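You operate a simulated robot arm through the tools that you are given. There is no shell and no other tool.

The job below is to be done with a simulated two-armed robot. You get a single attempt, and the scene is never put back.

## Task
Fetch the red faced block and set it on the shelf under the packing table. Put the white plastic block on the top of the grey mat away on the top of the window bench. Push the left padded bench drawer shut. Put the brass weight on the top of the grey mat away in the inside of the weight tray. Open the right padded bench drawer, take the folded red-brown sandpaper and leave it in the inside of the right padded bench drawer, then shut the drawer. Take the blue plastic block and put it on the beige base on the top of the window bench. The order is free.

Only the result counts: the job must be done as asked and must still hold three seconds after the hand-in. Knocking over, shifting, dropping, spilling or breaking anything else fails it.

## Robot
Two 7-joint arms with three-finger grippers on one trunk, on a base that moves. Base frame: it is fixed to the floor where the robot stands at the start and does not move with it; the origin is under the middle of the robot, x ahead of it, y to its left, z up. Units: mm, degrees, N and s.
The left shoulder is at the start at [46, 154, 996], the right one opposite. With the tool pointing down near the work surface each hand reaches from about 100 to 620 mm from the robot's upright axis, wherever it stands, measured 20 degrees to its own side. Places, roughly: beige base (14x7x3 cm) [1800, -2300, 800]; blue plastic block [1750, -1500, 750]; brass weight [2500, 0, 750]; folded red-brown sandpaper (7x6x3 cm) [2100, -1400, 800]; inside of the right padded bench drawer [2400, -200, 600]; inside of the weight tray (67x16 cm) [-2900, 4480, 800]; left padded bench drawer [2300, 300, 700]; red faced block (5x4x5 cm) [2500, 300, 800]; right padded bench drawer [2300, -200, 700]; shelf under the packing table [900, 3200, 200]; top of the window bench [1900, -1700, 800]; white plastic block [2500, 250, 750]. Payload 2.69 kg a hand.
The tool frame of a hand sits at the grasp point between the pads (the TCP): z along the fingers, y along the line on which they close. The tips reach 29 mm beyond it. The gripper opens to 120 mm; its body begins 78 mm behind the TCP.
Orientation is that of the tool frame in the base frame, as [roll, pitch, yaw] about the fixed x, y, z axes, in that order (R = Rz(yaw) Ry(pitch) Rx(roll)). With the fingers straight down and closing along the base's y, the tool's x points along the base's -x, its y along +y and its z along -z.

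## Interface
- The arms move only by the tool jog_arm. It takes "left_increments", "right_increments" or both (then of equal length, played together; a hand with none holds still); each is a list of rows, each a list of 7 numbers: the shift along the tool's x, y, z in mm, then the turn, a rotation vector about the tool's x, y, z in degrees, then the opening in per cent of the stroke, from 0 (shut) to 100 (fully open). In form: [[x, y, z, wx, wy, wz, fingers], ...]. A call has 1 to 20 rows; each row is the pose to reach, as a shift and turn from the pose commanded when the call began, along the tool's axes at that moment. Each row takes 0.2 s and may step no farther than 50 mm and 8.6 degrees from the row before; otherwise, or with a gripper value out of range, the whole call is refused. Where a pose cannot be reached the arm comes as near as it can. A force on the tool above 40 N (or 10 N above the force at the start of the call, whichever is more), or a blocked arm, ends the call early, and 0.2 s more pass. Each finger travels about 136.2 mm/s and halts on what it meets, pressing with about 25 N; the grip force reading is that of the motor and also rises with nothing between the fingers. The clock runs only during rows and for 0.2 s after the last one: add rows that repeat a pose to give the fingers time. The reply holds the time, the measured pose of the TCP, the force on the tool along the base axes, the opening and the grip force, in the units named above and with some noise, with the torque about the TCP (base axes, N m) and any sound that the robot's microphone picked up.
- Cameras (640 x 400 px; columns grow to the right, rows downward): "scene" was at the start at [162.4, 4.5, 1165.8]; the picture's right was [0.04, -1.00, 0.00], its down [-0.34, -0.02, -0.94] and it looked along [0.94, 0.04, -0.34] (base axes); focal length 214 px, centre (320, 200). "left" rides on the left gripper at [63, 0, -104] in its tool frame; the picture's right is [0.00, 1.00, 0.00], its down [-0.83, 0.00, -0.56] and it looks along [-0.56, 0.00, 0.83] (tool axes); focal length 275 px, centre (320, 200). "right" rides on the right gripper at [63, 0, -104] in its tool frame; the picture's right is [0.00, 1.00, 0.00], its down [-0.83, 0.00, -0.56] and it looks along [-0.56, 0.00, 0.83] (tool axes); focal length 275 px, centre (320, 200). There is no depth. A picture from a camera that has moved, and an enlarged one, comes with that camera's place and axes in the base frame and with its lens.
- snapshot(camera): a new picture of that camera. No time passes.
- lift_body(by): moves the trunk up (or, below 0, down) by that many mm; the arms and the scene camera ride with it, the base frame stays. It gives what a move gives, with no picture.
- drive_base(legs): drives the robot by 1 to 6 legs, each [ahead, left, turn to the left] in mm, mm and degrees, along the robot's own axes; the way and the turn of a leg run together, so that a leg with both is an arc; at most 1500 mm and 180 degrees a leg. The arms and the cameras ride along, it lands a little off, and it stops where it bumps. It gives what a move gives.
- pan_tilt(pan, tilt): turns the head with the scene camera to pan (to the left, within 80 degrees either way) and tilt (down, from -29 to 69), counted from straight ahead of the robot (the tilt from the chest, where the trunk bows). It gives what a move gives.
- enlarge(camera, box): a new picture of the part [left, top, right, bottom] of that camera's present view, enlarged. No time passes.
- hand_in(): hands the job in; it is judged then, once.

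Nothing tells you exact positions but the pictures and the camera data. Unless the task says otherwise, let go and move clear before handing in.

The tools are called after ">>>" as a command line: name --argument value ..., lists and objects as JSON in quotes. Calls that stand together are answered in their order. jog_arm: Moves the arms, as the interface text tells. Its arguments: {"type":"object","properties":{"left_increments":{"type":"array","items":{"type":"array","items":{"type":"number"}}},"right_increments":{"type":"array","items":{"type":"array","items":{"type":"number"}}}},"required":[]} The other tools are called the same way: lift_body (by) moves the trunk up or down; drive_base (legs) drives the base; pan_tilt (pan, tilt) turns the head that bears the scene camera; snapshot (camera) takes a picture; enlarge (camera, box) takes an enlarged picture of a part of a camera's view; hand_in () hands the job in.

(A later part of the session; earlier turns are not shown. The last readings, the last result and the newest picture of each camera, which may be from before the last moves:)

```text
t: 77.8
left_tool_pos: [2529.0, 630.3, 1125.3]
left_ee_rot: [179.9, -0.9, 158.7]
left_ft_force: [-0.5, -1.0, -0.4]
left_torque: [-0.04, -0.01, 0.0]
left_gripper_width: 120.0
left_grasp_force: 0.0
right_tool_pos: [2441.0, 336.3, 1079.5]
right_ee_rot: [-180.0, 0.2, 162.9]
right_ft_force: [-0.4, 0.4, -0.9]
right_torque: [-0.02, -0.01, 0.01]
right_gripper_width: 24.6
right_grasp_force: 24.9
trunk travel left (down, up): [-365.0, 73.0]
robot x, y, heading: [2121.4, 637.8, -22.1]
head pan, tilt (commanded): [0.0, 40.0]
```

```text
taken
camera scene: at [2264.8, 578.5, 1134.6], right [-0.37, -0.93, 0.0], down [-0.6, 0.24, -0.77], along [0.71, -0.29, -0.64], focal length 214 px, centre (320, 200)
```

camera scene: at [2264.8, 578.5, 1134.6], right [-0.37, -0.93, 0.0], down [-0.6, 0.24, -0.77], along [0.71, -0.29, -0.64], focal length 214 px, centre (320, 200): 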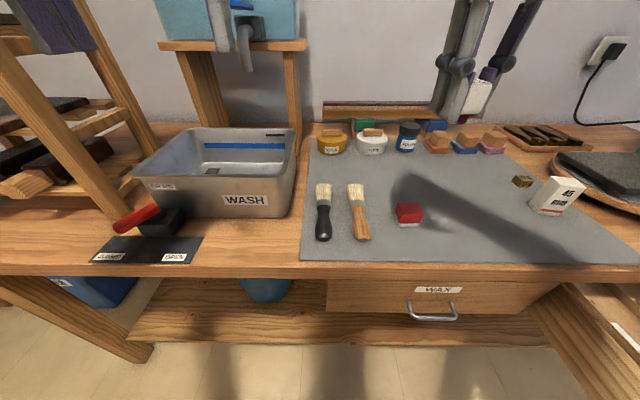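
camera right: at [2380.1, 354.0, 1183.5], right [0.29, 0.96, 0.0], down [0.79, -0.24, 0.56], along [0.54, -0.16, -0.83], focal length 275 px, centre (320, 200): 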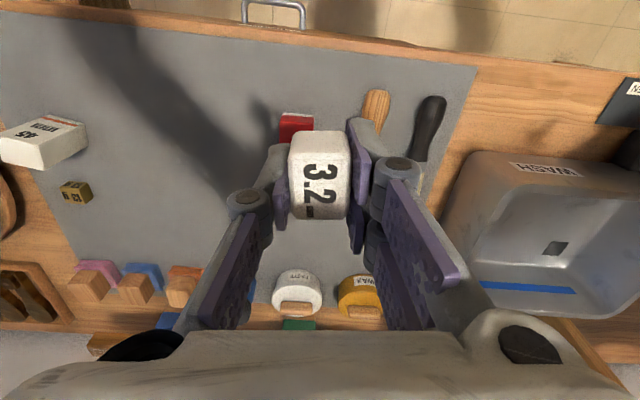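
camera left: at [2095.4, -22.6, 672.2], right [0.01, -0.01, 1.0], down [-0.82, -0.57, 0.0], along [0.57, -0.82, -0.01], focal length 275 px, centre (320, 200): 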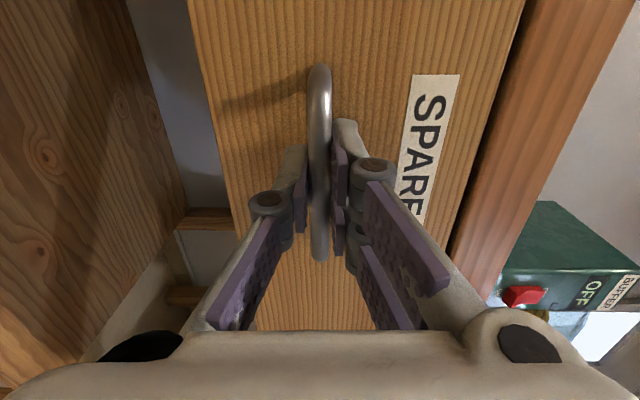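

White block in hand. I'll back off and drive right along the benches to the window bench, then look.

>>> drive_base --legs '[[-330, 0, 0], [0, -1000, 0], [0, -900, 0]]'

>>> pan_tilt --pan 0 --tilt 35

>>> snapshot --camera "scene"

```text
t: 94.4
left_tool_pos: [1528.3, -1008.7, 1124.3]
left_ee_rot: [-180.0, -0.8, 158.9]
left_ft_force: [0.1, 0.2, -0.2]
left_torque: [0.01, 0.02, 0.0]
left_gripper_width: 119.9
left_grasp_force: 0.0
right_tool_pos: [1440.3, -1304.4, 1078.8]
right_ee_rot: [179.8, 0.1, 163.2]
right_ft_force: [-0.2, 0.5, -0.6]
right_torque: [0.02, 0.01, 0.01]
right_gripper_width: 24.5
right_grasp_force: 25.0
trunk travel left (down, up): [-365.0, 73.0]
robot x, y, heading: [1116.8, -1002.5, -21.8]
head pan, tilt (commanded): [0.0, 40.0]
```

```text
t: 95.0
left_tool_pos: [1528.4, -1008.9, 1125.3]
left_ee_rot: [-179.9, -0.7, 158.9]
left_ft_force: [-0.4, 0.1, -0.9]
left_torque: [0.01, -0.01, 0.03]
left_gripper_width: 119.8
left_grasp_force: 0.1
right_tool_pos: [1440.8, -1303.8, 1078.6]
right_ee_rot: [179.9, 0.1, 163.2]
right_ft_force: [0.0, -0.1, 0.1]
right_torque: [-0.02, 0.0, 0.03]
right_gripper_width: 24.4
right_grasp_force: 25.1
trunk travel left (down, up): [-365.0, 73.0]
robot x, y, heading: [1119.6, -999.5, -21.9]
head pan, tilt (commanded): [0.0, 35.0]
```

```text
taken
camera scene: at [1266.4, -1063.0, 1142.1], right [-0.37, -0.93, 0.0], down [-0.53, 0.21, -0.82], along [0.76, -0.3, -0.57], focal length 214 px, centre (320, 200)
```

scene: 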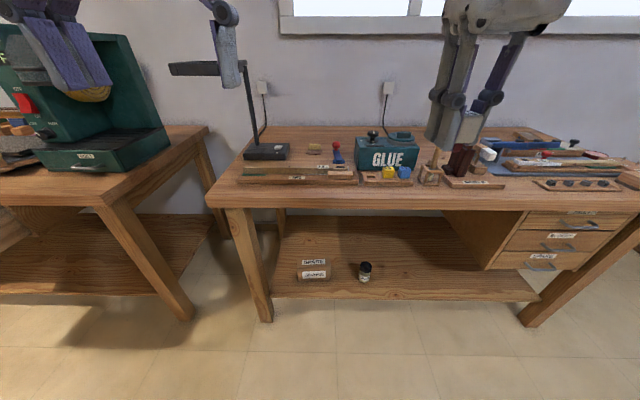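

>>> enlarge --camera "scene" --box '[215, 110, 435, 215]'

>>> enlarge --camera "scene" --box '[410, 110, 640, 220]'

>>> snapshot --camera "right"

>>> snapshot --camera "left"

```text
2.91 times, centred on (325, 162) of scene
camera zoom: at [1266.4, -1063.0, 1142.1], right [-0.37, -0.93, 0.0], down [-0.53, 0.21, -0.82], along [0.76, -0.3, -0.57], focal length 624 px, centre (306, 309)
```

zoom: 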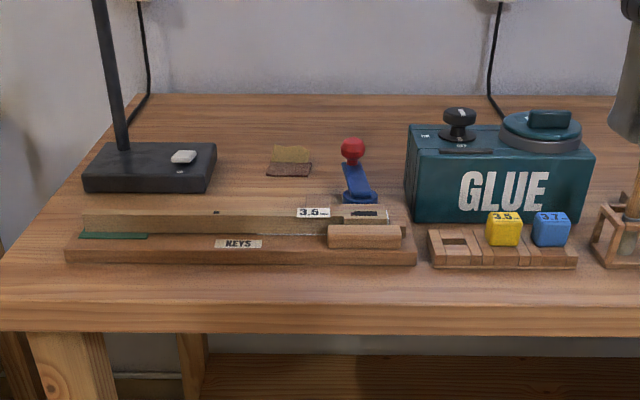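

```text
2.78 times, centred on (525, 165) of scene
camera zoom: at [1266.4, -1063.0, 1142.1], right [-0.37, -0.93, 0.0], down [-0.53, 0.21, -0.82], along [0.76, -0.3, -0.57], focal length 597 px, centre (-250, 297)
```

zoom: 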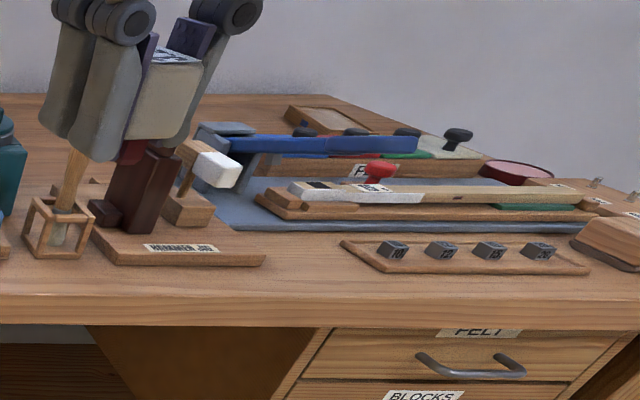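

```text
taken
camera right: at [1380.0, -1286.1, 1183.0], right [0.28, 0.96, 0.0], down [0.8, -0.24, 0.56], along [0.53, -0.16, -0.83], focal length 275 px, centre (320, 200)
```

right: 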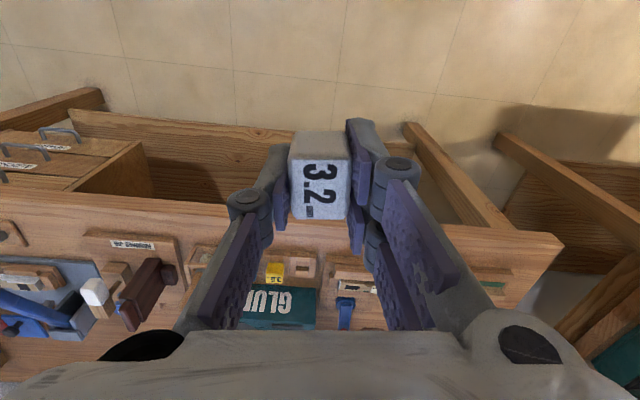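

```text
taken
camera left: at [1470.6, -986.8, 1229.2], right [0.36, 0.93, 0.0], down [0.78, -0.31, 0.54], along [0.51, -0.2, -0.84], focal length 275 px, centre (320, 200)
```

left: 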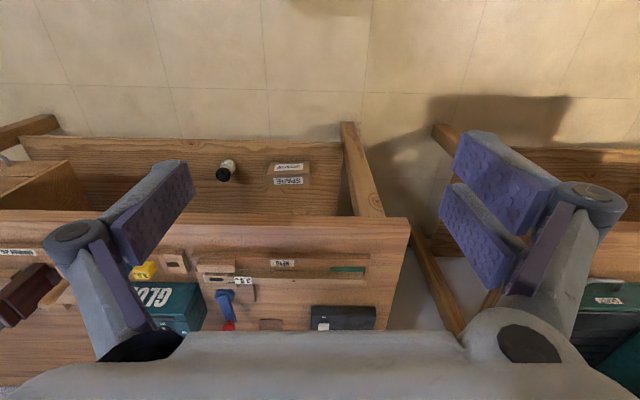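

>>> enlarge --camera "scene" --box '[295, 135, 345, 175]'

>>> enlarge --camera "scene" --box '[355, 155, 425, 207]'

>>> pan_tilt --pan -40 --tilt 25

>>> snapshot --camera "scene"

```text
10.00 times, centred on (320, 155) of scene
camera zoom: at [1266.4, -1063.0, 1142.1], right [-0.37, -0.93, 0.0], down [-0.53, 0.21, -0.82], along [0.76, -0.3, -0.57], focal length 2145 px, centre (320, 650)
```

zoom: 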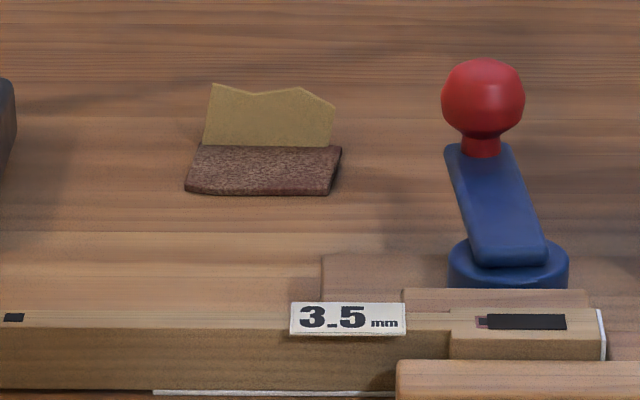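

```text
7.69 times, centred on (390, 181) of scene
camera zoom: at [1266.4, -1063.0, 1142.1], right [-0.37, -0.93, 0.0], down [-0.53, 0.21, -0.82], along [0.76, -0.3, -0.57], focal length 1650 px, centre (-218, 346)
```

zoom: 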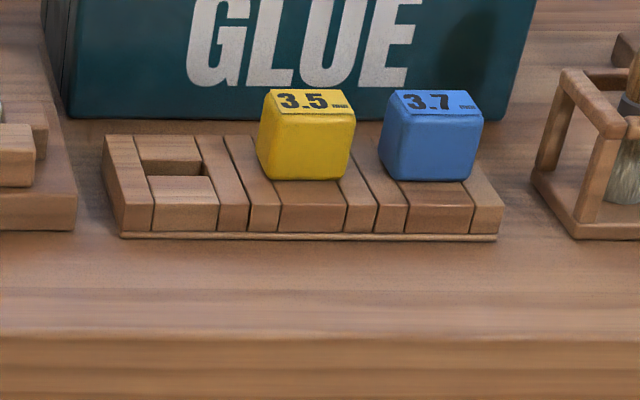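

```text
t: 96.1
left_tool_pos: [1527.8, -1009.7, 1124.8]
left_ee_rot: [-179.9, -0.8, 158.9]
left_ft_force: [-0.2, 0.4, -1.2]
left_torque: [-0.01, -0.01, -0.01]
left_gripper_width: 119.9
left_grasp_force: 0.0
right_tool_pos: [1440.7, -1302.9, 1078.3]
right_ee_rot: [180.0, 0.1, 163.2]
right_ft_force: [-0.2, -0.4, -0.6]
right_torque: [0.01, -0.04, -0.02]
right_gripper_width: 24.2
right_grasp_force: 25.0
trunk travel left (down, up): [-365.0, 73.0]
robot x, y, heading: [1121.8, -1005.1, -21.9]
head pan, tilt (commanded): [-40.0, 25.0]
```

```text
taken
camera scene: at [1228.2, -1111.4, 1157.9], right [-0.88, -0.47, 0.0], down [-0.2, 0.37, -0.91], along [0.43, -0.8, -0.42], focal length 214 px, centre (320, 200)
```

scene: 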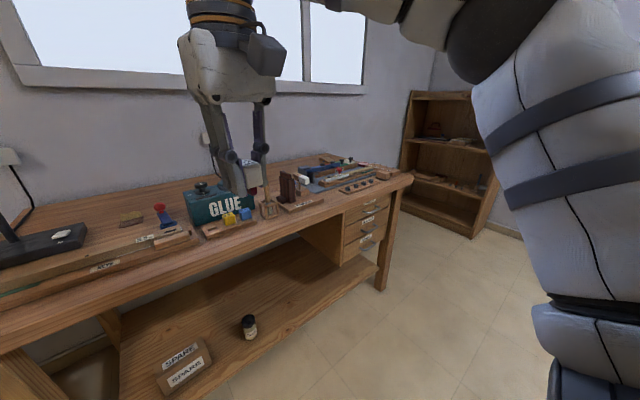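

>>> enlarge --camera "scene" --box '[290, 140, 420, 222]'

>>> enlarge --camera "scene" --box '[100, 150, 320, 260]'

```text
4.88 times, centred on (355, 181) of scene
camera zoom: at [1228.2, -1111.4, 1157.9], right [-0.88, -0.47, 0.0], down [-0.2, 0.37, -0.91], along [0.43, -0.8, -0.42], focal length 1046 px, centre (149, 293)
```

zoom: 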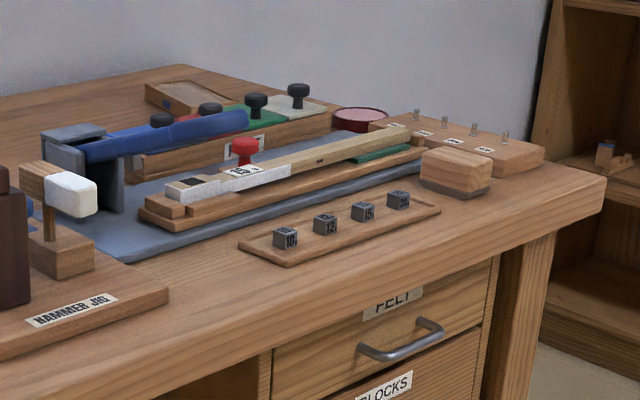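

```text
2.91 times, centred on (210, 205) of scene
camera zoom: at [1228.2, -1111.4, 1157.9], right [-0.88, -0.47, 0.0], down [-0.2, 0.37, -0.91], along [0.43, -0.8, -0.42], focal length 624 px, centre (640, 186)
```

zoom: 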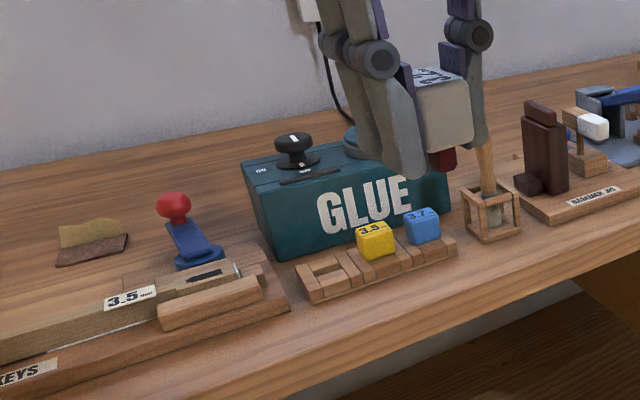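

The blue "3.7" block sits in a slotted rack near (1700, −1512), the folded sandpaper near (2029, −1346), and the beige base near (1808, −2300) at the back right of the bench. I'll look down at my own base to learn how close I can drive.

>>> pan_tilt --pan 0 --tilt 69

>>> snapshot --camera "scene"

```text
t: 97.2
left_tool_pos: [1528.4, -1009.8, 1125.1]
left_ee_rot: [180.0, -0.7, 158.9]
left_ft_force: [-0.4, 1.0, -0.1]
left_torque: [0.02, 0.03, -0.01]
left_gripper_width: 120.1
left_grasp_force: 0.0
right_tool_pos: [1440.2, -1302.3, 1079.0]
right_ee_rot: [179.9, 0.1, 163.2]
right_ft_force: [-0.2, -0.1, 0.1]
right_torque: [-0.01, 0.02, 0.01]
right_gripper_width: 24.4
right_grasp_force: 25.0
trunk travel left (down, up): [-365.0, 73.0]
robot x, y, heading: [1116.3, -1001.9, -21.8]
head pan, tilt (commanded): [0.0, 68.8]
```

```text
taken
camera scene: at [1236.5, -1051.1, 1098.5], right [-0.37, -0.93, 0.0], down [-0.87, 0.35, -0.36], along [0.34, -0.13, -0.93], focal length 214 px, centre (320, 200)
```

scene: 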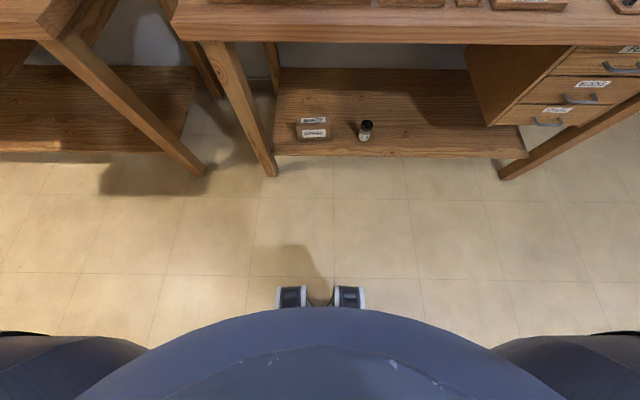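

My wheels and belly extend only ~100 mm ahead of the axis, so I can get close. I'll drive up to place the white block on the free front strip of the window bench.

>>> drive_base --legs '[[230, 140, 0]]'

>>> pan_tilt --pan 0 --tilt 40

>>> snapshot --camera "scene"

>>> snapshot --camera "right"

>>> snapshot --camera "left"

```text
t: 99.1
left_tool_pos: [1789.4, -963.2, 1125.5]
left_ee_rot: [180.0, -0.8, 159.0]
left_ft_force: [-0.1, 0.2, 0.7]
left_torque: [-0.02, 0.02, -0.02]
left_gripper_width: 120.2
left_grasp_force: 0.0
right_tool_pos: [1702.6, -1256.8, 1078.9]
right_ee_rot: [179.9, 0.1, 163.4]
right_ft_force: [0.1, 0.1, 0.3]
right_torque: [-0.01, 0.02, -0.01]
right_gripper_width: 24.3
right_grasp_force: 25.2
trunk travel left (down, up): [-365.0, 73.0]
robot x, y, heading: [1382.4, -960.7, -21.6]
head pan, tilt (commanded): [0.0, 68.8]
```

```text
t: 100.0
left_tool_pos: [1789.8, -962.5, 1124.6]
left_ee_rot: [-180.0, -0.8, 159.0]
left_ft_force: [1.1, -0.6, 0.9]
left_torque: [0.0, -0.04, 0.0]
left_gripper_width: 119.8
left_grasp_force: 0.0
right_tool_pos: [1703.2, -1257.1, 1076.8]
right_ee_rot: [179.9, 0.1, 163.3]
right_ft_force: [-0.2, -0.2, -0.4]
right_torque: [-0.01, 0.02, 0.0]
right_gripper_width: 24.0
right_grasp_force: 25.2
trunk travel left (down, up): [-365.0, 73.0]
robot x, y, heading: [1382.3, -960.6, -21.8]
head pan, tilt (commanded): [0.0, 40.0]
```

```text
taken
camera scene: at [1525.0, -1016.5, 1134.5], right [-0.37, -0.93, 0.0], down [-0.6, 0.24, -0.77], along [0.71, -0.28, -0.64], focal length 214 px, centre (320, 200)
```

scene: 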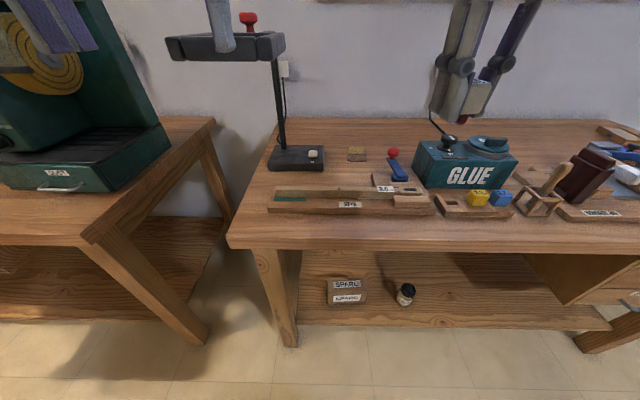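

```text
taken
camera right: at [1641.9, -1240.6, 1183.0], right [0.28, 0.96, 0.0], down [0.8, -0.24, 0.56], along [0.54, -0.16, -0.83], focal length 275 px, centre (320, 200)
```

right: 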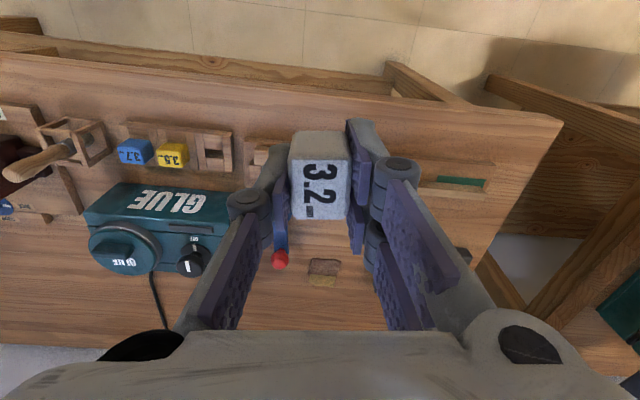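

```text
taken
camera left: at [1731.9, -941.2, 1229.2], right [0.36, 0.93, 0.0], down [0.78, -0.3, 0.54], along [0.51, -0.2, -0.84], focal length 275 px, centre (320, 200)
```

left: 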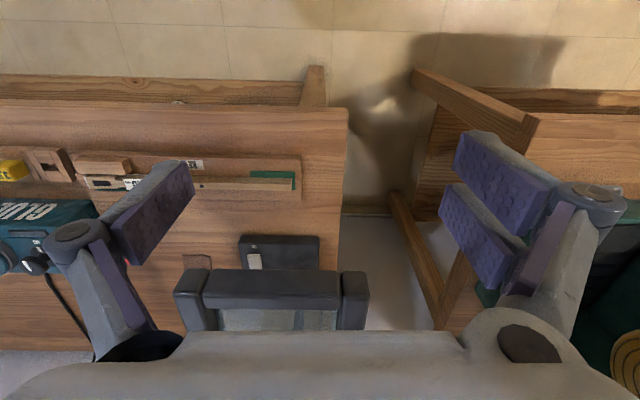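

>>> enlarge --camera "scene" --box '[230, 130, 550, 260]'

>>> enlarge --camera "right" --box '[60, 70, 580, 320]'

```text
2.00 times, centred on (390, 195) of scene
camera zoom: at [1525.0, -1016.5, 1134.5], right [-0.37, -0.93, 0.0], down [-0.6, 0.24, -0.77], along [0.71, -0.28, -0.64], focal length 429 px, centre (180, 210)
```

zoom: 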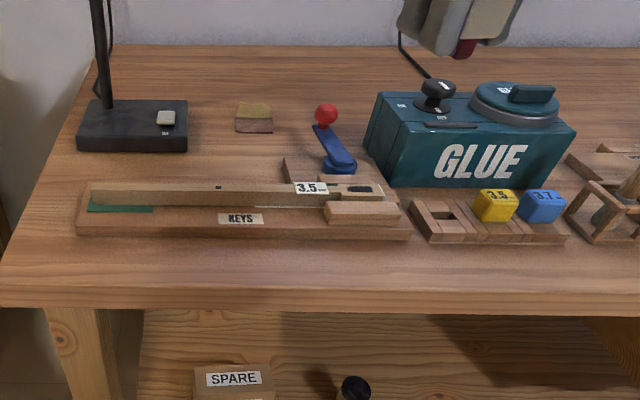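

```text
1.23 times, centred on (320, 195) of right
camera zoom: at [1641.9, -1240.6, 1183.0], right [0.28, 0.96, 0.0], down [0.8, -0.24, 0.56], along [0.54, -0.16, -0.83], focal length 339 px, centre (320, 206)
```

zoom: 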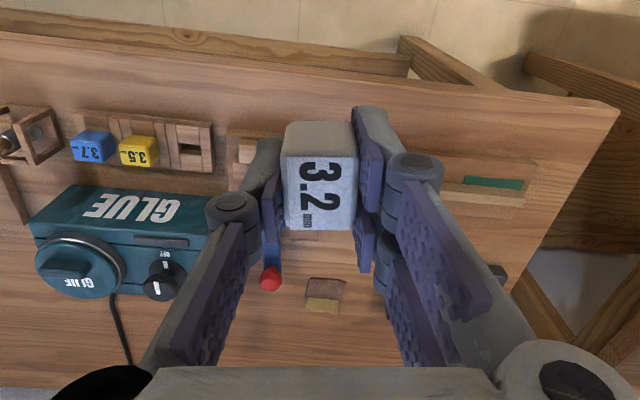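

I'll lower the white block toward the free strip in front of the key rack (bench top z≈800), stopping just above.

>>> jog_arm --right_increments '[[-12, -1, 30, 0, 0, 0, 5], [-25, -2, 60, 0, 0, 0, 5], [-37, -3, 95, 0, 0, 0, 5], [-49, -4.5, 130, 0, 0, 0, 5], [-49, -4.5, 165, 0, 0, 0, 5], [-49, -4.5, 195, 0, 0, 0, 5], [-49, -4.5, 215, 0, 0, 0, 5], [-49, -4.5, 230, 0, 0, 0, 5], [-49, -4.5, 230, 0, 0, 0, 5]]'

>>> snapshot --camera "right"

>>> enlarge --camera "scene" --box '[330, 160, 450, 250]'

```text
t: 102.0
left_tool_pos: [1788.5, -964.1, 1125.0]
left_ee_rot: [-179.9, -0.8, 159.1]
left_ft_force: [-0.6, 0.3, -0.3]
left_torque: [0.01, 0.02, 0.01]
left_gripper_width: 120.0
left_grasp_force: 0.1
right_tool_pos: [1748.6, -1275.0, 848.0]
right_ee_rot: [179.9, 0.2, 163.4]
right_ft_force: [1.3, 0.5, 0.5]
right_torque: [0.03, -0.02, -0.02]
right_gripper_width: 24.5
right_grasp_force: 25.2
trunk travel left (down, up): [-365.0, 73.0]
robot x, y, heading: [1384.4, -961.3, -22.0]
head pan, tilt (commanded): [0.0, 40.0]
```

```text
taken
camera right: at [1687.6, -1258.8, 952.2], right [0.28, 0.96, 0.0], down [0.8, -0.24, 0.56], along [0.53, -0.16, -0.83], focal length 275 px, centre (320, 200)
```

right: 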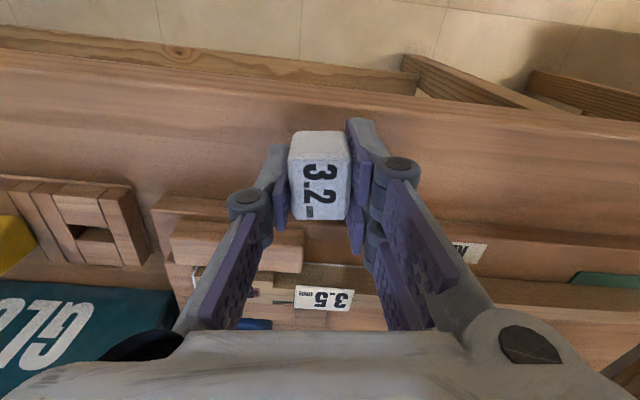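

```text
4.44 times, centred on (390, 205) of scene
camera zoom: at [1524.9, -1016.5, 1134.6], right [-0.37, -0.93, 0.0], down [-0.6, 0.24, -0.77], along [0.71, -0.28, -0.64], focal length 953 px, centre (9, 178)
```

zoom: 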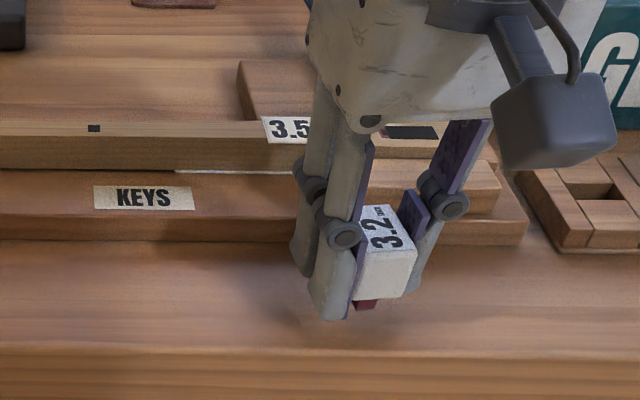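

>>> jog_arm --right_increments '[[0, 0, 3, 0, 0, 0, 5], [0, 0, 6, 0, 0, 0, 5], [0, 0, 9, 0, 0, 0, 5], [0, 0, 11, 0, 0, 0, 5]]'

>>> enlarge --camera "scene" --box '[360, 190, 430, 242]'

```text
t: 103.0
left_tool_pos: [1789.6, -963.2, 1124.1]
left_ee_rot: [179.9, -0.8, 159.0]
left_ft_force: [-0.2, 0.6, 0.6]
left_torque: [-0.02, 0.02, -0.01]
left_gripper_width: 119.9
left_grasp_force: 0.1
right_tool_pos: [1749.5, -1275.5, 837.7]
right_ee_rot: [179.9, 0.1, 163.3]
right_ft_force: [0.2, 0.3, 0.0]
right_torque: [-0.01, 0.0, -0.01]
right_gripper_width: 24.5
right_grasp_force: 24.6
trunk travel left (down, up): [-365.0, 73.0]
robot x, y, heading: [1386.5, -960.9, -21.8]
head pan, tilt (commanded): [0.0, 40.0]
```

```text
7.69 times, centred on (395, 216) of scene
camera zoom: at [1525.0, -1016.5, 1134.6], right [-0.37, -0.93, 0.0], down [-0.6, 0.24, -0.77], along [0.71, -0.28, -0.64], focal length 1650 px, centre (-257, 77)
```

zoom: 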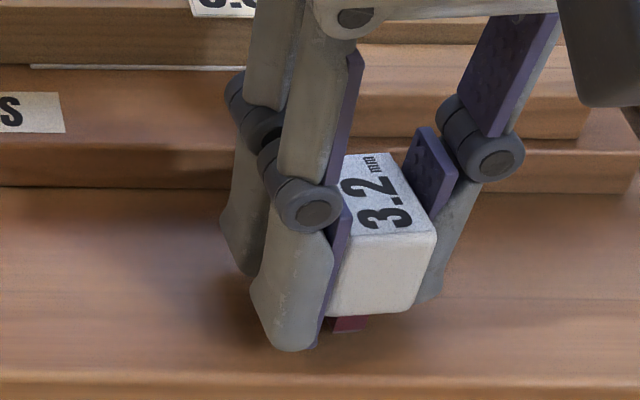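

>>> jog_arm --right_increments '[[0, 0, 1, 0, 0, 0, 5], [0, 0, 2, 0, 0, 0, 5]]'

>>> jog_arm --right_increments '[[0, 0, 1, 0, 0, 0, 5], [0, 0, 1, 0, 0, 0, 5]]'

>>> jog_arm --right_increments '[[0, 0, 1, 0, 0, 0, 5], [0, 0, 1, 0, 0, 0, 5]]'

```text
t: 103.6
left_tool_pos: [1789.2, -963.6, 1124.1]
left_ee_rot: [180.0, -0.8, 159.0]
left_ft_force: [0.2, -0.7, -0.5]
left_torque: [0.0, 0.0, 0.0]
left_gripper_width: 119.8
left_grasp_force: 0.0
right_tool_pos: [1749.4, -1276.2, 835.7]
right_ee_rot: [179.9, 0.1, 163.3]
right_ft_force: [-0.4, 0.0, -0.3]
right_torque: [-0.01, 0.04, -0.02]
right_gripper_width: 24.3
right_grasp_force: 24.6
trunk travel left (down, up): [-365.0, 73.0]
robot x, y, heading: [1380.7, -961.8, -21.9]
head pan, tilt (commanded): [0.0, 40.0]
```

```text
t: 104.2
left_tool_pos: [1789.2, -963.2, 1124.4]
left_ee_rot: [-179.9, -0.8, 159.0]
left_ft_force: [-0.4, -0.3, -0.1]
left_torque: [0.0, -0.02, 0.0]
left_gripper_width: 120.0
left_grasp_force: 0.1
right_tool_pos: [1748.8, -1275.6, 833.7]
right_ee_rot: [179.9, 0.1, 163.4]
right_ft_force: [0.8, -0.1, -0.7]
right_torque: [0.01, 0.03, 0.0]
right_gripper_width: 24.5
right_grasp_force: 25.3
trunk travel left (down, up): [-365.0, 73.0]
robot x, y, heading: [1381.8, -961.0, -21.6]
head pan, tilt (commanded): [0.0, 40.0]
```

```text
t: 104.8
left_tool_pos: [1787.7, -961.6, 1124.3]
left_ee_rot: [-180.0, -0.8, 159.0]
left_ft_force: [0.0, -1.1, -0.4]
left_torque: [-0.02, -0.01, -0.01]
left_gripper_width: 120.0
left_grasp_force: 0.0
right_tool_pos: [1748.4, -1275.9, 834.4]
right_ee_rot: [179.9, 0.2, 163.3]
right_ft_force: [1.2, -0.6, 5.0]
right_torque: [-0.04, 0.01, 0.0]
right_gripper_width: 24.4
right_grasp_force: 25.0
trunk travel left (down, up): [-365.0, 73.0]
robot x, y, heading: [1382.6, -959.0, -21.6]
head pan, tilt (commanded): [0.0, 40.0]
```

Contact felt at TCP 834 (bench top z≈800). I'll release the white block and rise.

>>> jog_arm --right_increments '[[0, 0, -0.5, 0, 0, 0, 24], [0, 0, -0.5, 0, 0, 0, 30], [0, 0, -0.5, 0, 0, 0, 40], [0, 0, -0.5, 0, 0, 0, 45], [0, 0, -20, 0, 0, 0, 45], [0, 0, -50, 0, 0, 0, 45], [0, 0, -90, 0, 0, 0, 45], [0, 0, -130, 0, 0, 0, 45], [0, 0, -170, 0, 0, 0, 45]]'

>>> snapshot --camera "scene"

>>> snapshot --camera "right"

```text
t: 106.8
left_tool_pos: [1789.7, -962.1, 1125.4]
left_ee_rot: [180.0, -0.7, 158.9]
left_ft_force: [0.5, -0.3, -0.2]
left_torque: [-0.03, 0.04, -0.02]
left_gripper_width: 120.3
left_grasp_force: 0.0
right_tool_pos: [1749.2, -1276.8, 1003.0]
right_ee_rot: [180.0, 0.1, 163.3]
right_ft_force: [0.1, -0.3, 0.0]
right_torque: [0.01, -0.01, -0.01]
right_gripper_width: 53.8
right_grasp_force: 0.0
trunk travel left (down, up): [-365.0, 73.0]
robot x, y, heading: [1378.8, -960.4, -21.9]
head pan, tilt (commanded): [0.0, 40.0]
```

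```text
taken
camera scene: at [1524.8, -1016.3, 1134.6], right [-0.37, -0.93, 0.0], down [-0.6, 0.24, -0.77], along [0.71, -0.28, -0.64], focal length 214 px, centre (320, 200)
```

scene: 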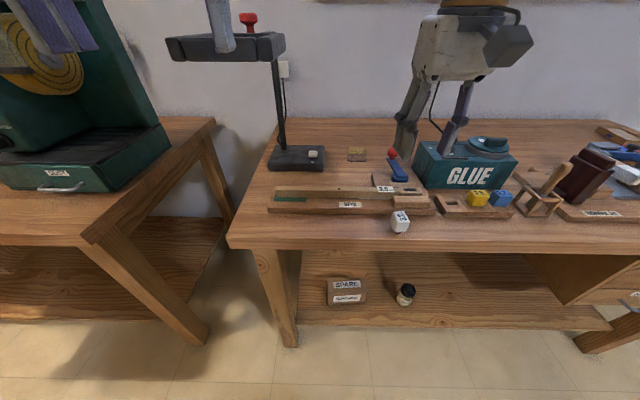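

```text
taken
camera right: at [1688.0, -1259.5, 1107.3], right [0.28, 0.96, 0.0], down [0.8, -0.24, 0.56], along [0.54, -0.16, -0.83], focal length 275 px, centre (320, 200)
```

right: 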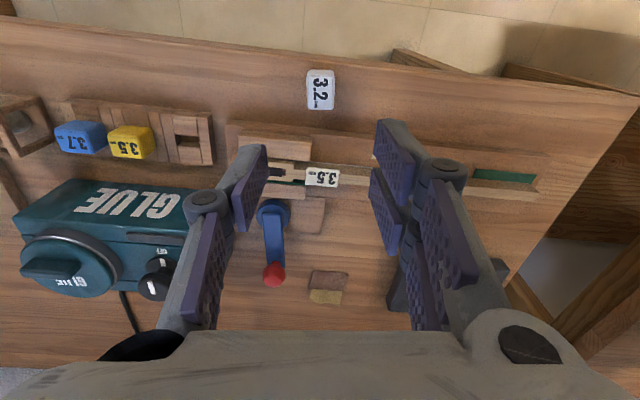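

The white block stands on the bench. Next I'll look closely at the blue block in the rack.

>>> enlarge --camera "right" --box '[0, 80, 230, 224]'

>>> enlarge --camera "scene" --box '[380, 170, 560, 250]'

```text
2.78 times, centred on (115, 152) of right
camera zoom: at [1688.0, -1259.5, 1107.3], right [0.28, 0.96, 0.0], down [0.8, -0.24, 0.56], along [0.54, -0.16, -0.83], focal length 765 px, centre (889, 333)
```

zoom: 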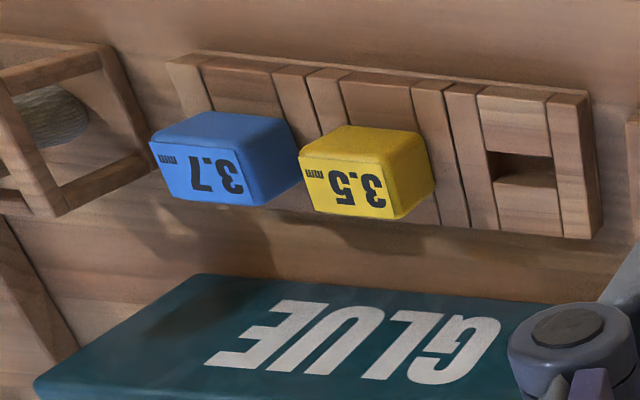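

```text
3.56 times, centred on (470, 210) of scene
camera zoom: at [1524.8, -1016.3, 1134.6], right [-0.37, -0.93, 0.0], down [-0.6, 0.24, -0.77], along [0.71, -0.28, -0.64], focal length 763 px, centre (-213, 164)
```

zoom: 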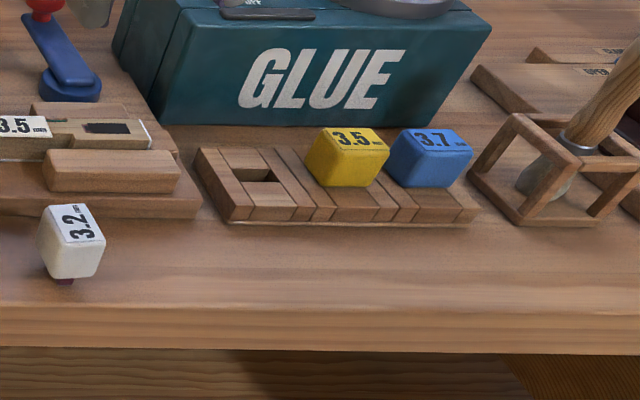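

>>> drive_base --legs '[[0, -185, 0]]'

>>> jog_arm --right_increments '[[0, 0, -5, 0, 0, 8.3, 45], [0, 0, -10, 0, 0, 16.6, 45], [0, 0, -10, 0, 0, 24.9, 45], [0, 0, -10, 0, 0, 33.2, 45], [0, 0, -10, 0, 0, 41.5, 45], [0, 0, -10, 0, 0, 49.8, 45], [0, 0, -10, 0, 0, 58.1, 45], [0, 0, -10, 0, 0, 66.4, 45], [0, 0, -10, 0, 0, 74.7, 45], [0, 0, -10, 0, 0, 83, 45], [0, 0, -10, 0, 0, 90, 45], [0, 0, -10, 0, 0, 95.3, 45]]'

>>> snapshot --camera "right"

>>> snapshot --camera "scene"

```text
t: 108.9
left_tool_pos: [1720.7, -1134.7, 1124.5]
left_ee_rot: [180.0, -0.9, 158.9]
left_ft_force: [0.0, 0.1, 0.4]
left_torque: [-0.01, -0.01, 0.03]
left_gripper_width: 120.0
left_grasp_force: 0.1
right_tool_pos: [1679.2, -1448.6, 1003.0]
right_ee_rot: [179.9, 0.1, 163.4]
right_ft_force: [-0.4, -0.6, 0.1]
right_torque: [0.0, -0.01, 0.01]
right_gripper_width: 53.8
right_grasp_force: 0.0
trunk travel left (down, up): [-365.0, 73.0]
robot x, y, heading: [1314.0, -1133.4, -21.6]
head pan, tilt (commanded): [0.0, 40.0]
```

```text
t: 111.5
left_tool_pos: [1721.1, -1134.5, 1124.8]
left_ee_rot: [-180.0, -0.8, 159.1]
left_ft_force: [0.9, -0.4, 0.5]
left_torque: [0.01, 0.03, -0.01]
left_gripper_width: 120.1
left_grasp_force: 0.1
right_tool_pos: [1680.4, -1447.9, 1011.8]
right_ee_rot: [179.9, -0.1, 67.7]
right_ft_force: [0.2, 0.7, -0.2]
right_torque: [-0.03, 0.01, -0.02]
right_gripper_width: 54.2
right_grasp_force: 0.1
trunk travel left (down, up): [-365.0, 73.0]
robot x, y, heading: [1316.8, -1136.3, -21.5]
head pan, tilt (commanded): [0.0, 40.0]
```

```text
taken
camera right: at [1704.2, -1390.7, 1117.1], right [0.93, -0.37, 0.0], down [-0.31, -0.77, 0.55], along [-0.21, -0.52, -0.83], focal length 275 px, centre (320, 200)
```

right: 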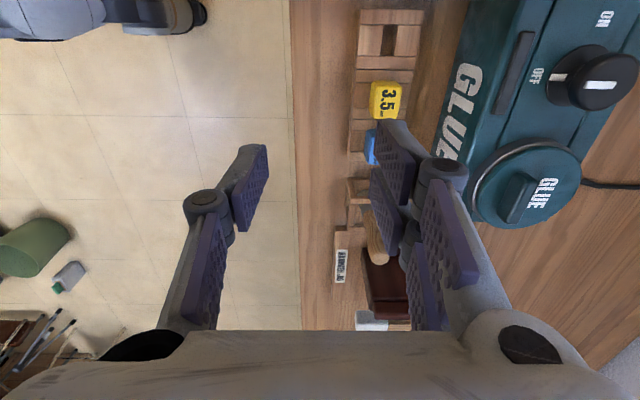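

```text
taken
camera scene: at [1456.6, -1188.4, 1134.6], right [-0.37, -0.93, 0.0], down [-0.6, 0.24, -0.77], along [0.71, -0.28, -0.64], focal length 214 px, centre (320, 200)
```

scene: 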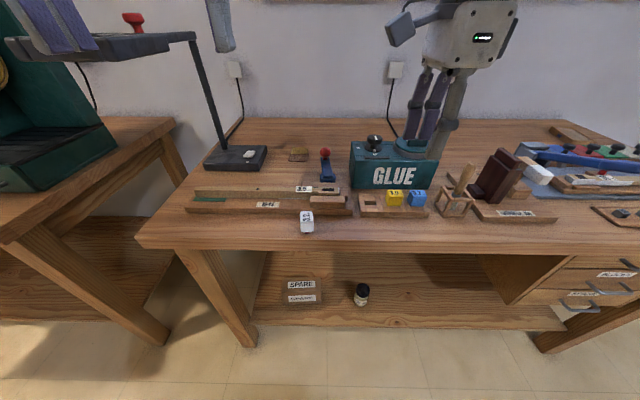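

>>> enlarge --camera "scene" --box '[340, 170, 460, 230]'

>>> jog_arm --right_increments '[[-25, 18, 10, 0, 0, 0, 45], [-50, 36, 20, 0, 0, 0, 45], [-52, 40, 20, 0, 0, 0, 45]]'

>>> snapshot --camera "right"

```text
5.33 times, centred on (400, 200) of scene
camera zoom: at [1456.6, -1188.4, 1134.6], right [-0.37, -0.93, 0.0], down [-0.6, 0.24, -0.77], along [0.71, -0.28, -0.64], focal length 1144 px, centre (-107, 200)
```

zoom: 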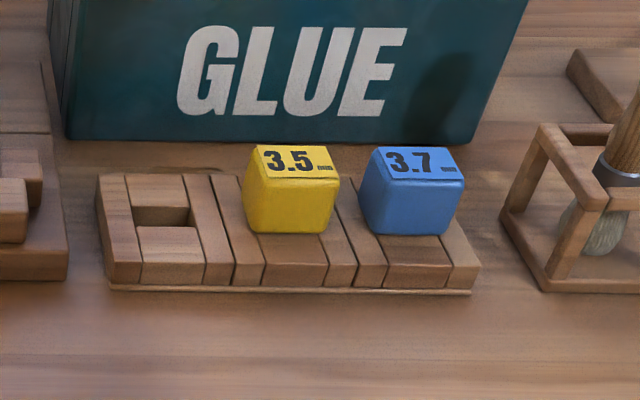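

```text
t: 112.3
left_tool_pos: [1720.8, -1135.2, 1124.3]
left_ee_rot: [-179.9, -0.8, 159.0]
left_ft_force: [-0.9, -0.5, 0.7]
left_torque: [0.01, 0.0, 0.0]
left_gripper_width: 120.2
left_grasp_force: 0.1
right_tool_pos: [1699.7, -1511.5, 992.9]
right_ee_rot: [179.8, -0.1, 68.1]
right_ft_force: [-0.1, -0.2, -0.1]
right_torque: [0.05, 0.01, -0.02]
right_gripper_width: 54.1
right_grasp_force: 0.0
trunk travel left (down, up): [-365.0, 73.0]
robot x, y, heading: [1312.4, -1129.1, -22.0]
head pan, tilt (commanded): [0.0, 40.0]
```

```text
taken
camera right: at [1722.4, -1453.9, 1097.2], right [0.93, -0.37, 0.0], down [-0.31, -0.77, 0.55], along [-0.2, -0.52, -0.83], focal length 275 px, centre (320, 200)
```

right: 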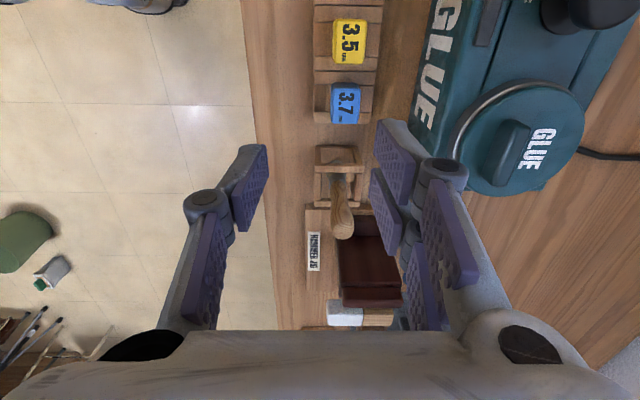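

Blue's top centre is about F=2166, L=−768, z≈844, and there is room between it and the GLUE box. I'll descend above it with a 48 mm opening and check.

>>> jog_arm --right_increments '[[-1, 8, 20, 0, 0, 0, 40], [-2, 16, 40, 0, 0, 0, 40], [-3, 24, 60, 0, 0, 0, 40], [-3, 24, 85, 0, 0, 0, 40], [-3, 24, 105, 0, 0, 0, 40], [-3, 24, 105, 0, 0, 0, 40]]'

>>> snapshot --camera "right"

>>> enlarge --camera "scene" --box '[330, 130, 480, 230]'

```text
t: 113.7
left_tool_pos: [1721.5, -1135.3, 1124.5]
left_ee_rot: [-180.0, -0.9, 159.1]
left_ft_force: [0.7, -0.5, 0.1]
left_torque: [-0.01, 0.0, 0.0]
left_gripper_width: 119.9
left_grasp_force: 0.0
right_tool_pos: [1719.7, -1522.6, 887.1]
right_ee_rot: [179.9, 0.0, 67.9]
right_ft_force: [-0.4, 0.0, -0.2]
right_torque: [-0.01, -0.03, 0.02]
right_gripper_width: 47.9
right_grasp_force: 0.0
trunk travel left (down, up): [-365.0, 73.0]
robot x, y, heading: [1309.2, -1128.7, -21.7]
head pan, tilt (commanded): [0.0, 40.0]
```

```text
taken
camera right: at [1742.8, -1465.4, 992.3], right [0.93, -0.37, 0.0], down [-0.31, -0.77, 0.55], along [-0.2, -0.52, -0.83], focal length 275 px, centre (320, 200)
```

right: 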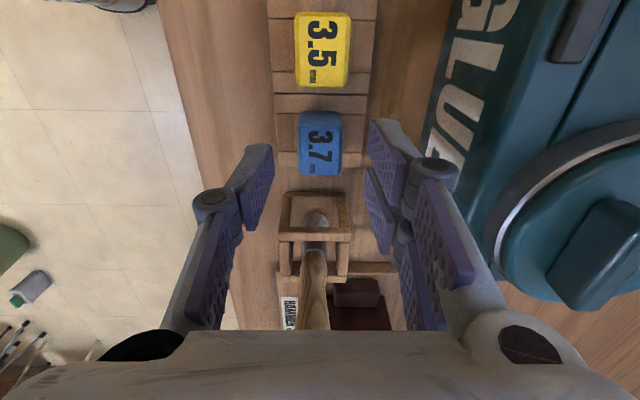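

```text
4.00 times, centred on (405, 180) of scene
camera zoom: at [1456.5, -1188.4, 1134.6], right [-0.37, -0.93, 0.0], down [-0.6, 0.24, -0.77], along [0.71, -0.28, -0.64], focal length 858 px, centre (-20, 280)
```

zoom: 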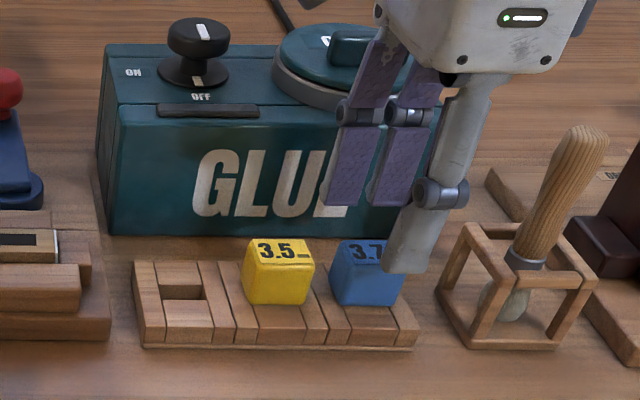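

>>> jog_arm --right_increments '[[1.5, 0, 8, 0, 0, 0, 40], [3, 0, 16, 0, 0, 0, 40], [3, 0, 22, 0, 0, 0, 40], [3, 0, 22, 0, 0, 0, 40]]'

>>> snapshot --camera "right"

>>> enlarge --camera "scene" --box '[360, 160, 480, 230]'

```text
t: 114.7
left_tool_pos: [1721.3, -1136.0, 1124.4]
left_ee_rot: [180.0, -0.7, 159.0]
left_ft_force: [0.9, 0.2, -0.2]
left_torque: [-0.02, -0.01, 0.01]
left_gripper_width: 120.2
left_grasp_force: 0.1
right_tool_pos: [1720.4, -1519.9, 865.5]
right_ee_rot: [179.9, 0.0, 68.0]
right_ft_force: [-0.8, 0.5, 0.0]
right_torque: [0.02, -0.01, -0.01]
right_gripper_width: 48.1
right_grasp_force: 0.1
trunk travel left (down, up): [-365.0, 73.0]
robot x, y, heading: [1312.5, -1132.3, -21.7]
head pan, tilt (commanded): [0.0, 40.0]
```

```text
taken
camera right: at [1744.0, -1462.3, 970.2], right [0.93, -0.37, 0.0], down [-0.31, -0.77, 0.55], along [-0.2, -0.52, -0.83], focal length 275 px, centre (320, 200)
```

right: 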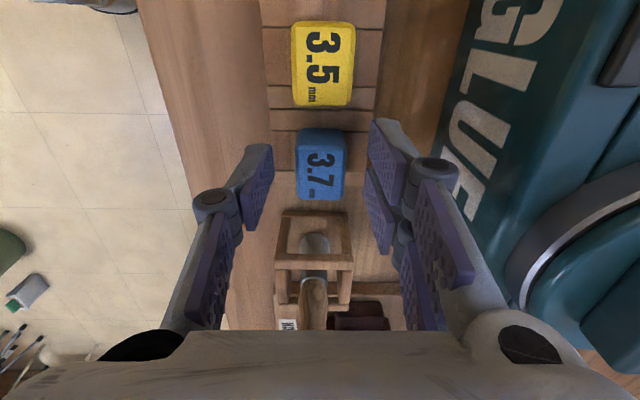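

```text
5.33 times, centred on (420, 195) of scene
camera zoom: at [1456.6, -1188.4, 1134.6], right [-0.37, -0.93, 0.0], down [-0.6, 0.24, -0.77], along [0.71, -0.28, -0.64], focal length 1144 px, centre (-213, 227)
```

zoom: 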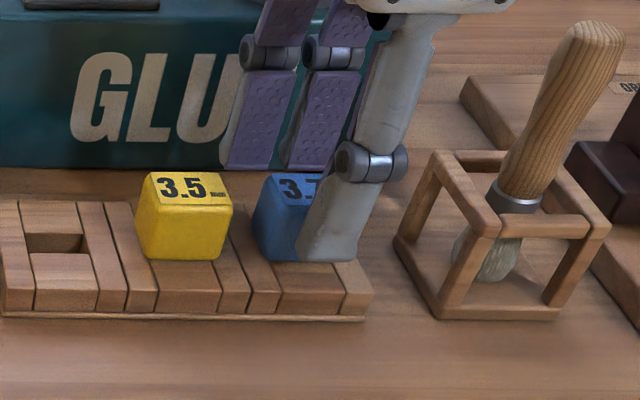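

Blue is centred between the fingers. I'll descend 15 mm and close on it.

>>> jog_arm --right_increments '[[0, 0, 8, 0, 0, 0, 40], [0, 0, 15, 0, 0, 0, 40], [0, 0, 15, 0, 0, 0, 32], [0, 0, 15, 0, 0, 0, 25], [0, 0, 15, 0, 0, 0, 18], [0, 0, 15, 0, 0, 0, 10], [0, 0, 15, 0, 0, 0, 10]]'

>>> snapshot --camera "right"

>>> enlarge --camera "scene" --box '[360, 160, 480, 230]'

```text
t: 116.3
left_tool_pos: [1720.6, -1135.0, 1124.3]
left_ee_rot: [-179.9, -0.8, 159.0]
left_ft_force: [-0.4, 0.2, 0.5]
left_torque: [0.01, 0.01, -0.04]
left_gripper_width: 120.0
left_grasp_force: 0.0
right_tool_pos: [1720.5, -1519.9, 850.4]
right_ee_rot: [179.8, -0.1, 68.0]
right_ft_force: [0.7, -0.5, 0.2]
right_torque: [-0.02, -0.01, 0.0]
right_gripper_width: 25.0
right_grasp_force: 25.2
trunk travel left (down, up): [-365.0, 73.0]
robot x, y, heading: [1310.7, -1131.5, -21.7]
head pan, tilt (commanded): [0.0, 40.0]
```

```text
taken
camera right: at [1744.0, -1462.5, 955.2], right [0.93, -0.37, 0.0], down [-0.31, -0.77, 0.55], along [-0.2, -0.52, -0.83], focal length 275 px, centre (320, 200)
```

right: 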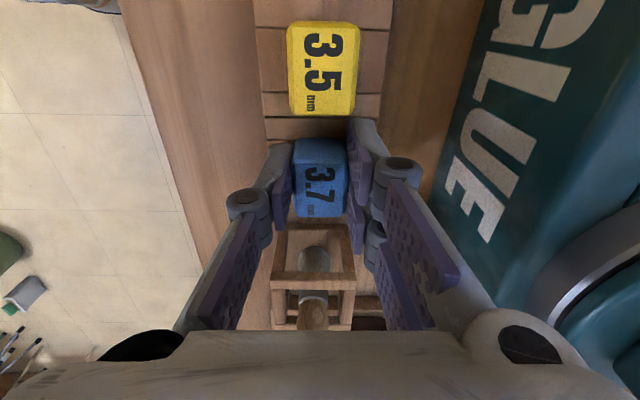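

```text
5.33 times, centred on (420, 195) of scene
camera zoom: at [1456.6, -1188.4, 1134.5], right [-0.37, -0.93, 0.0], down [-0.6, 0.24, -0.77], along [0.71, -0.28, -0.64], focal length 1144 px, centre (-213, 227)
```

zoom: 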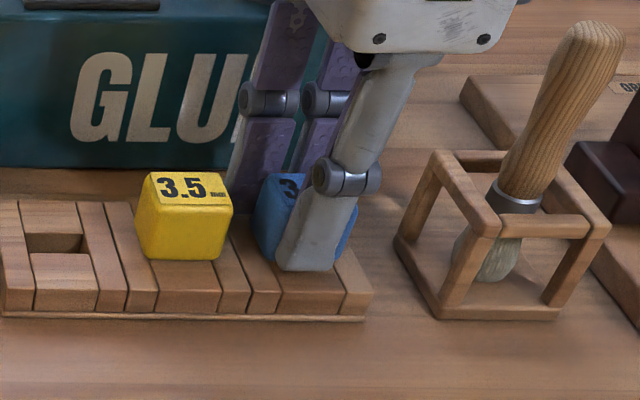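

Blue is gripped (25.0 mm). Lifting straight up out of the slot.

>>> jog_arm --right_increments '[[0, 0, -5, 0, 0, 0, 5], [0, 0, -12, 0, 0, 0, 5], [0, 0, -22, 0, 0, 0, 5], [0, 0, -40, 0, 0, 0, 5], [0, 0, -70, 0, 0, 0, 5], [0, 0, -110, 0, 0, 0, 5], [0, 0, -150, 0, 0, 0, 5], [0, 0, -190, 0, 0, 0, 5], [0, 0, -220, 0, 0, 0, 5]]'

>>> snapshot --camera "right"

>>> snapshot --camera "scene"

```text
t: 118.3
left_tool_pos: [1721.2, -1135.9, 1124.6]
left_ee_rot: [-180.0, -0.8, 159.1]
left_ft_force: [0.0, -0.6, -0.1]
left_torque: [0.0, 0.02, -0.02]
left_gripper_width: 119.9
left_grasp_force: 0.0
right_tool_pos: [1719.8, -1519.9, 1069.6]
right_ee_rot: [-179.9, -0.1, 68.0]
right_ft_force: [0.5, -0.5, 0.2]
right_torque: [-0.01, 0.0, 0.0]
right_gripper_width: 25.0
right_grasp_force: 24.7
trunk travel left (down, up): [-365.0, 73.0]
robot x, y, heading: [1314.9, -1134.7, -21.6]
head pan, tilt (commanded): [0.0, 40.0]
```

```text
taken
camera right: at [1743.4, -1463.2, 1174.2], right [0.93, -0.37, 0.0], down [-0.31, -0.77, 0.55], along [-0.2, -0.52, -0.83], focal length 275 px, centre (320, 200)
```

right: 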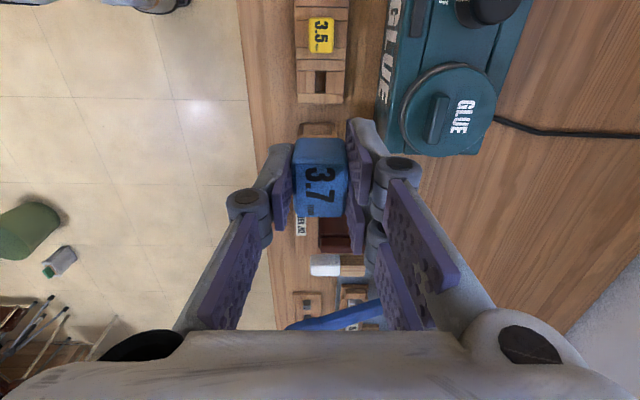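

```text
taken
camera scene: at [1456.9, -1188.6, 1134.5], right [-0.37, -0.93, 0.0], down [-0.6, 0.24, -0.77], along [0.71, -0.28, -0.64], focal length 214 px, centre (320, 200)
```

scene: 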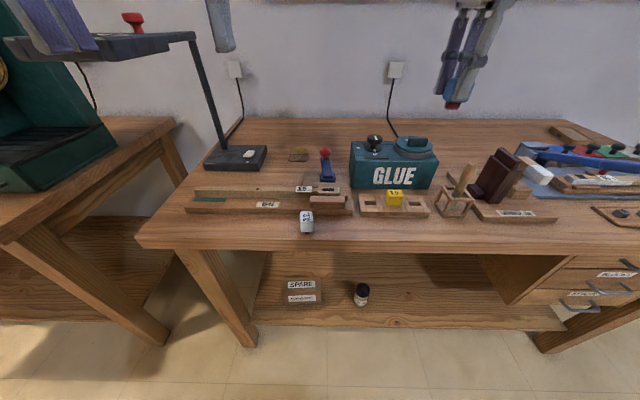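

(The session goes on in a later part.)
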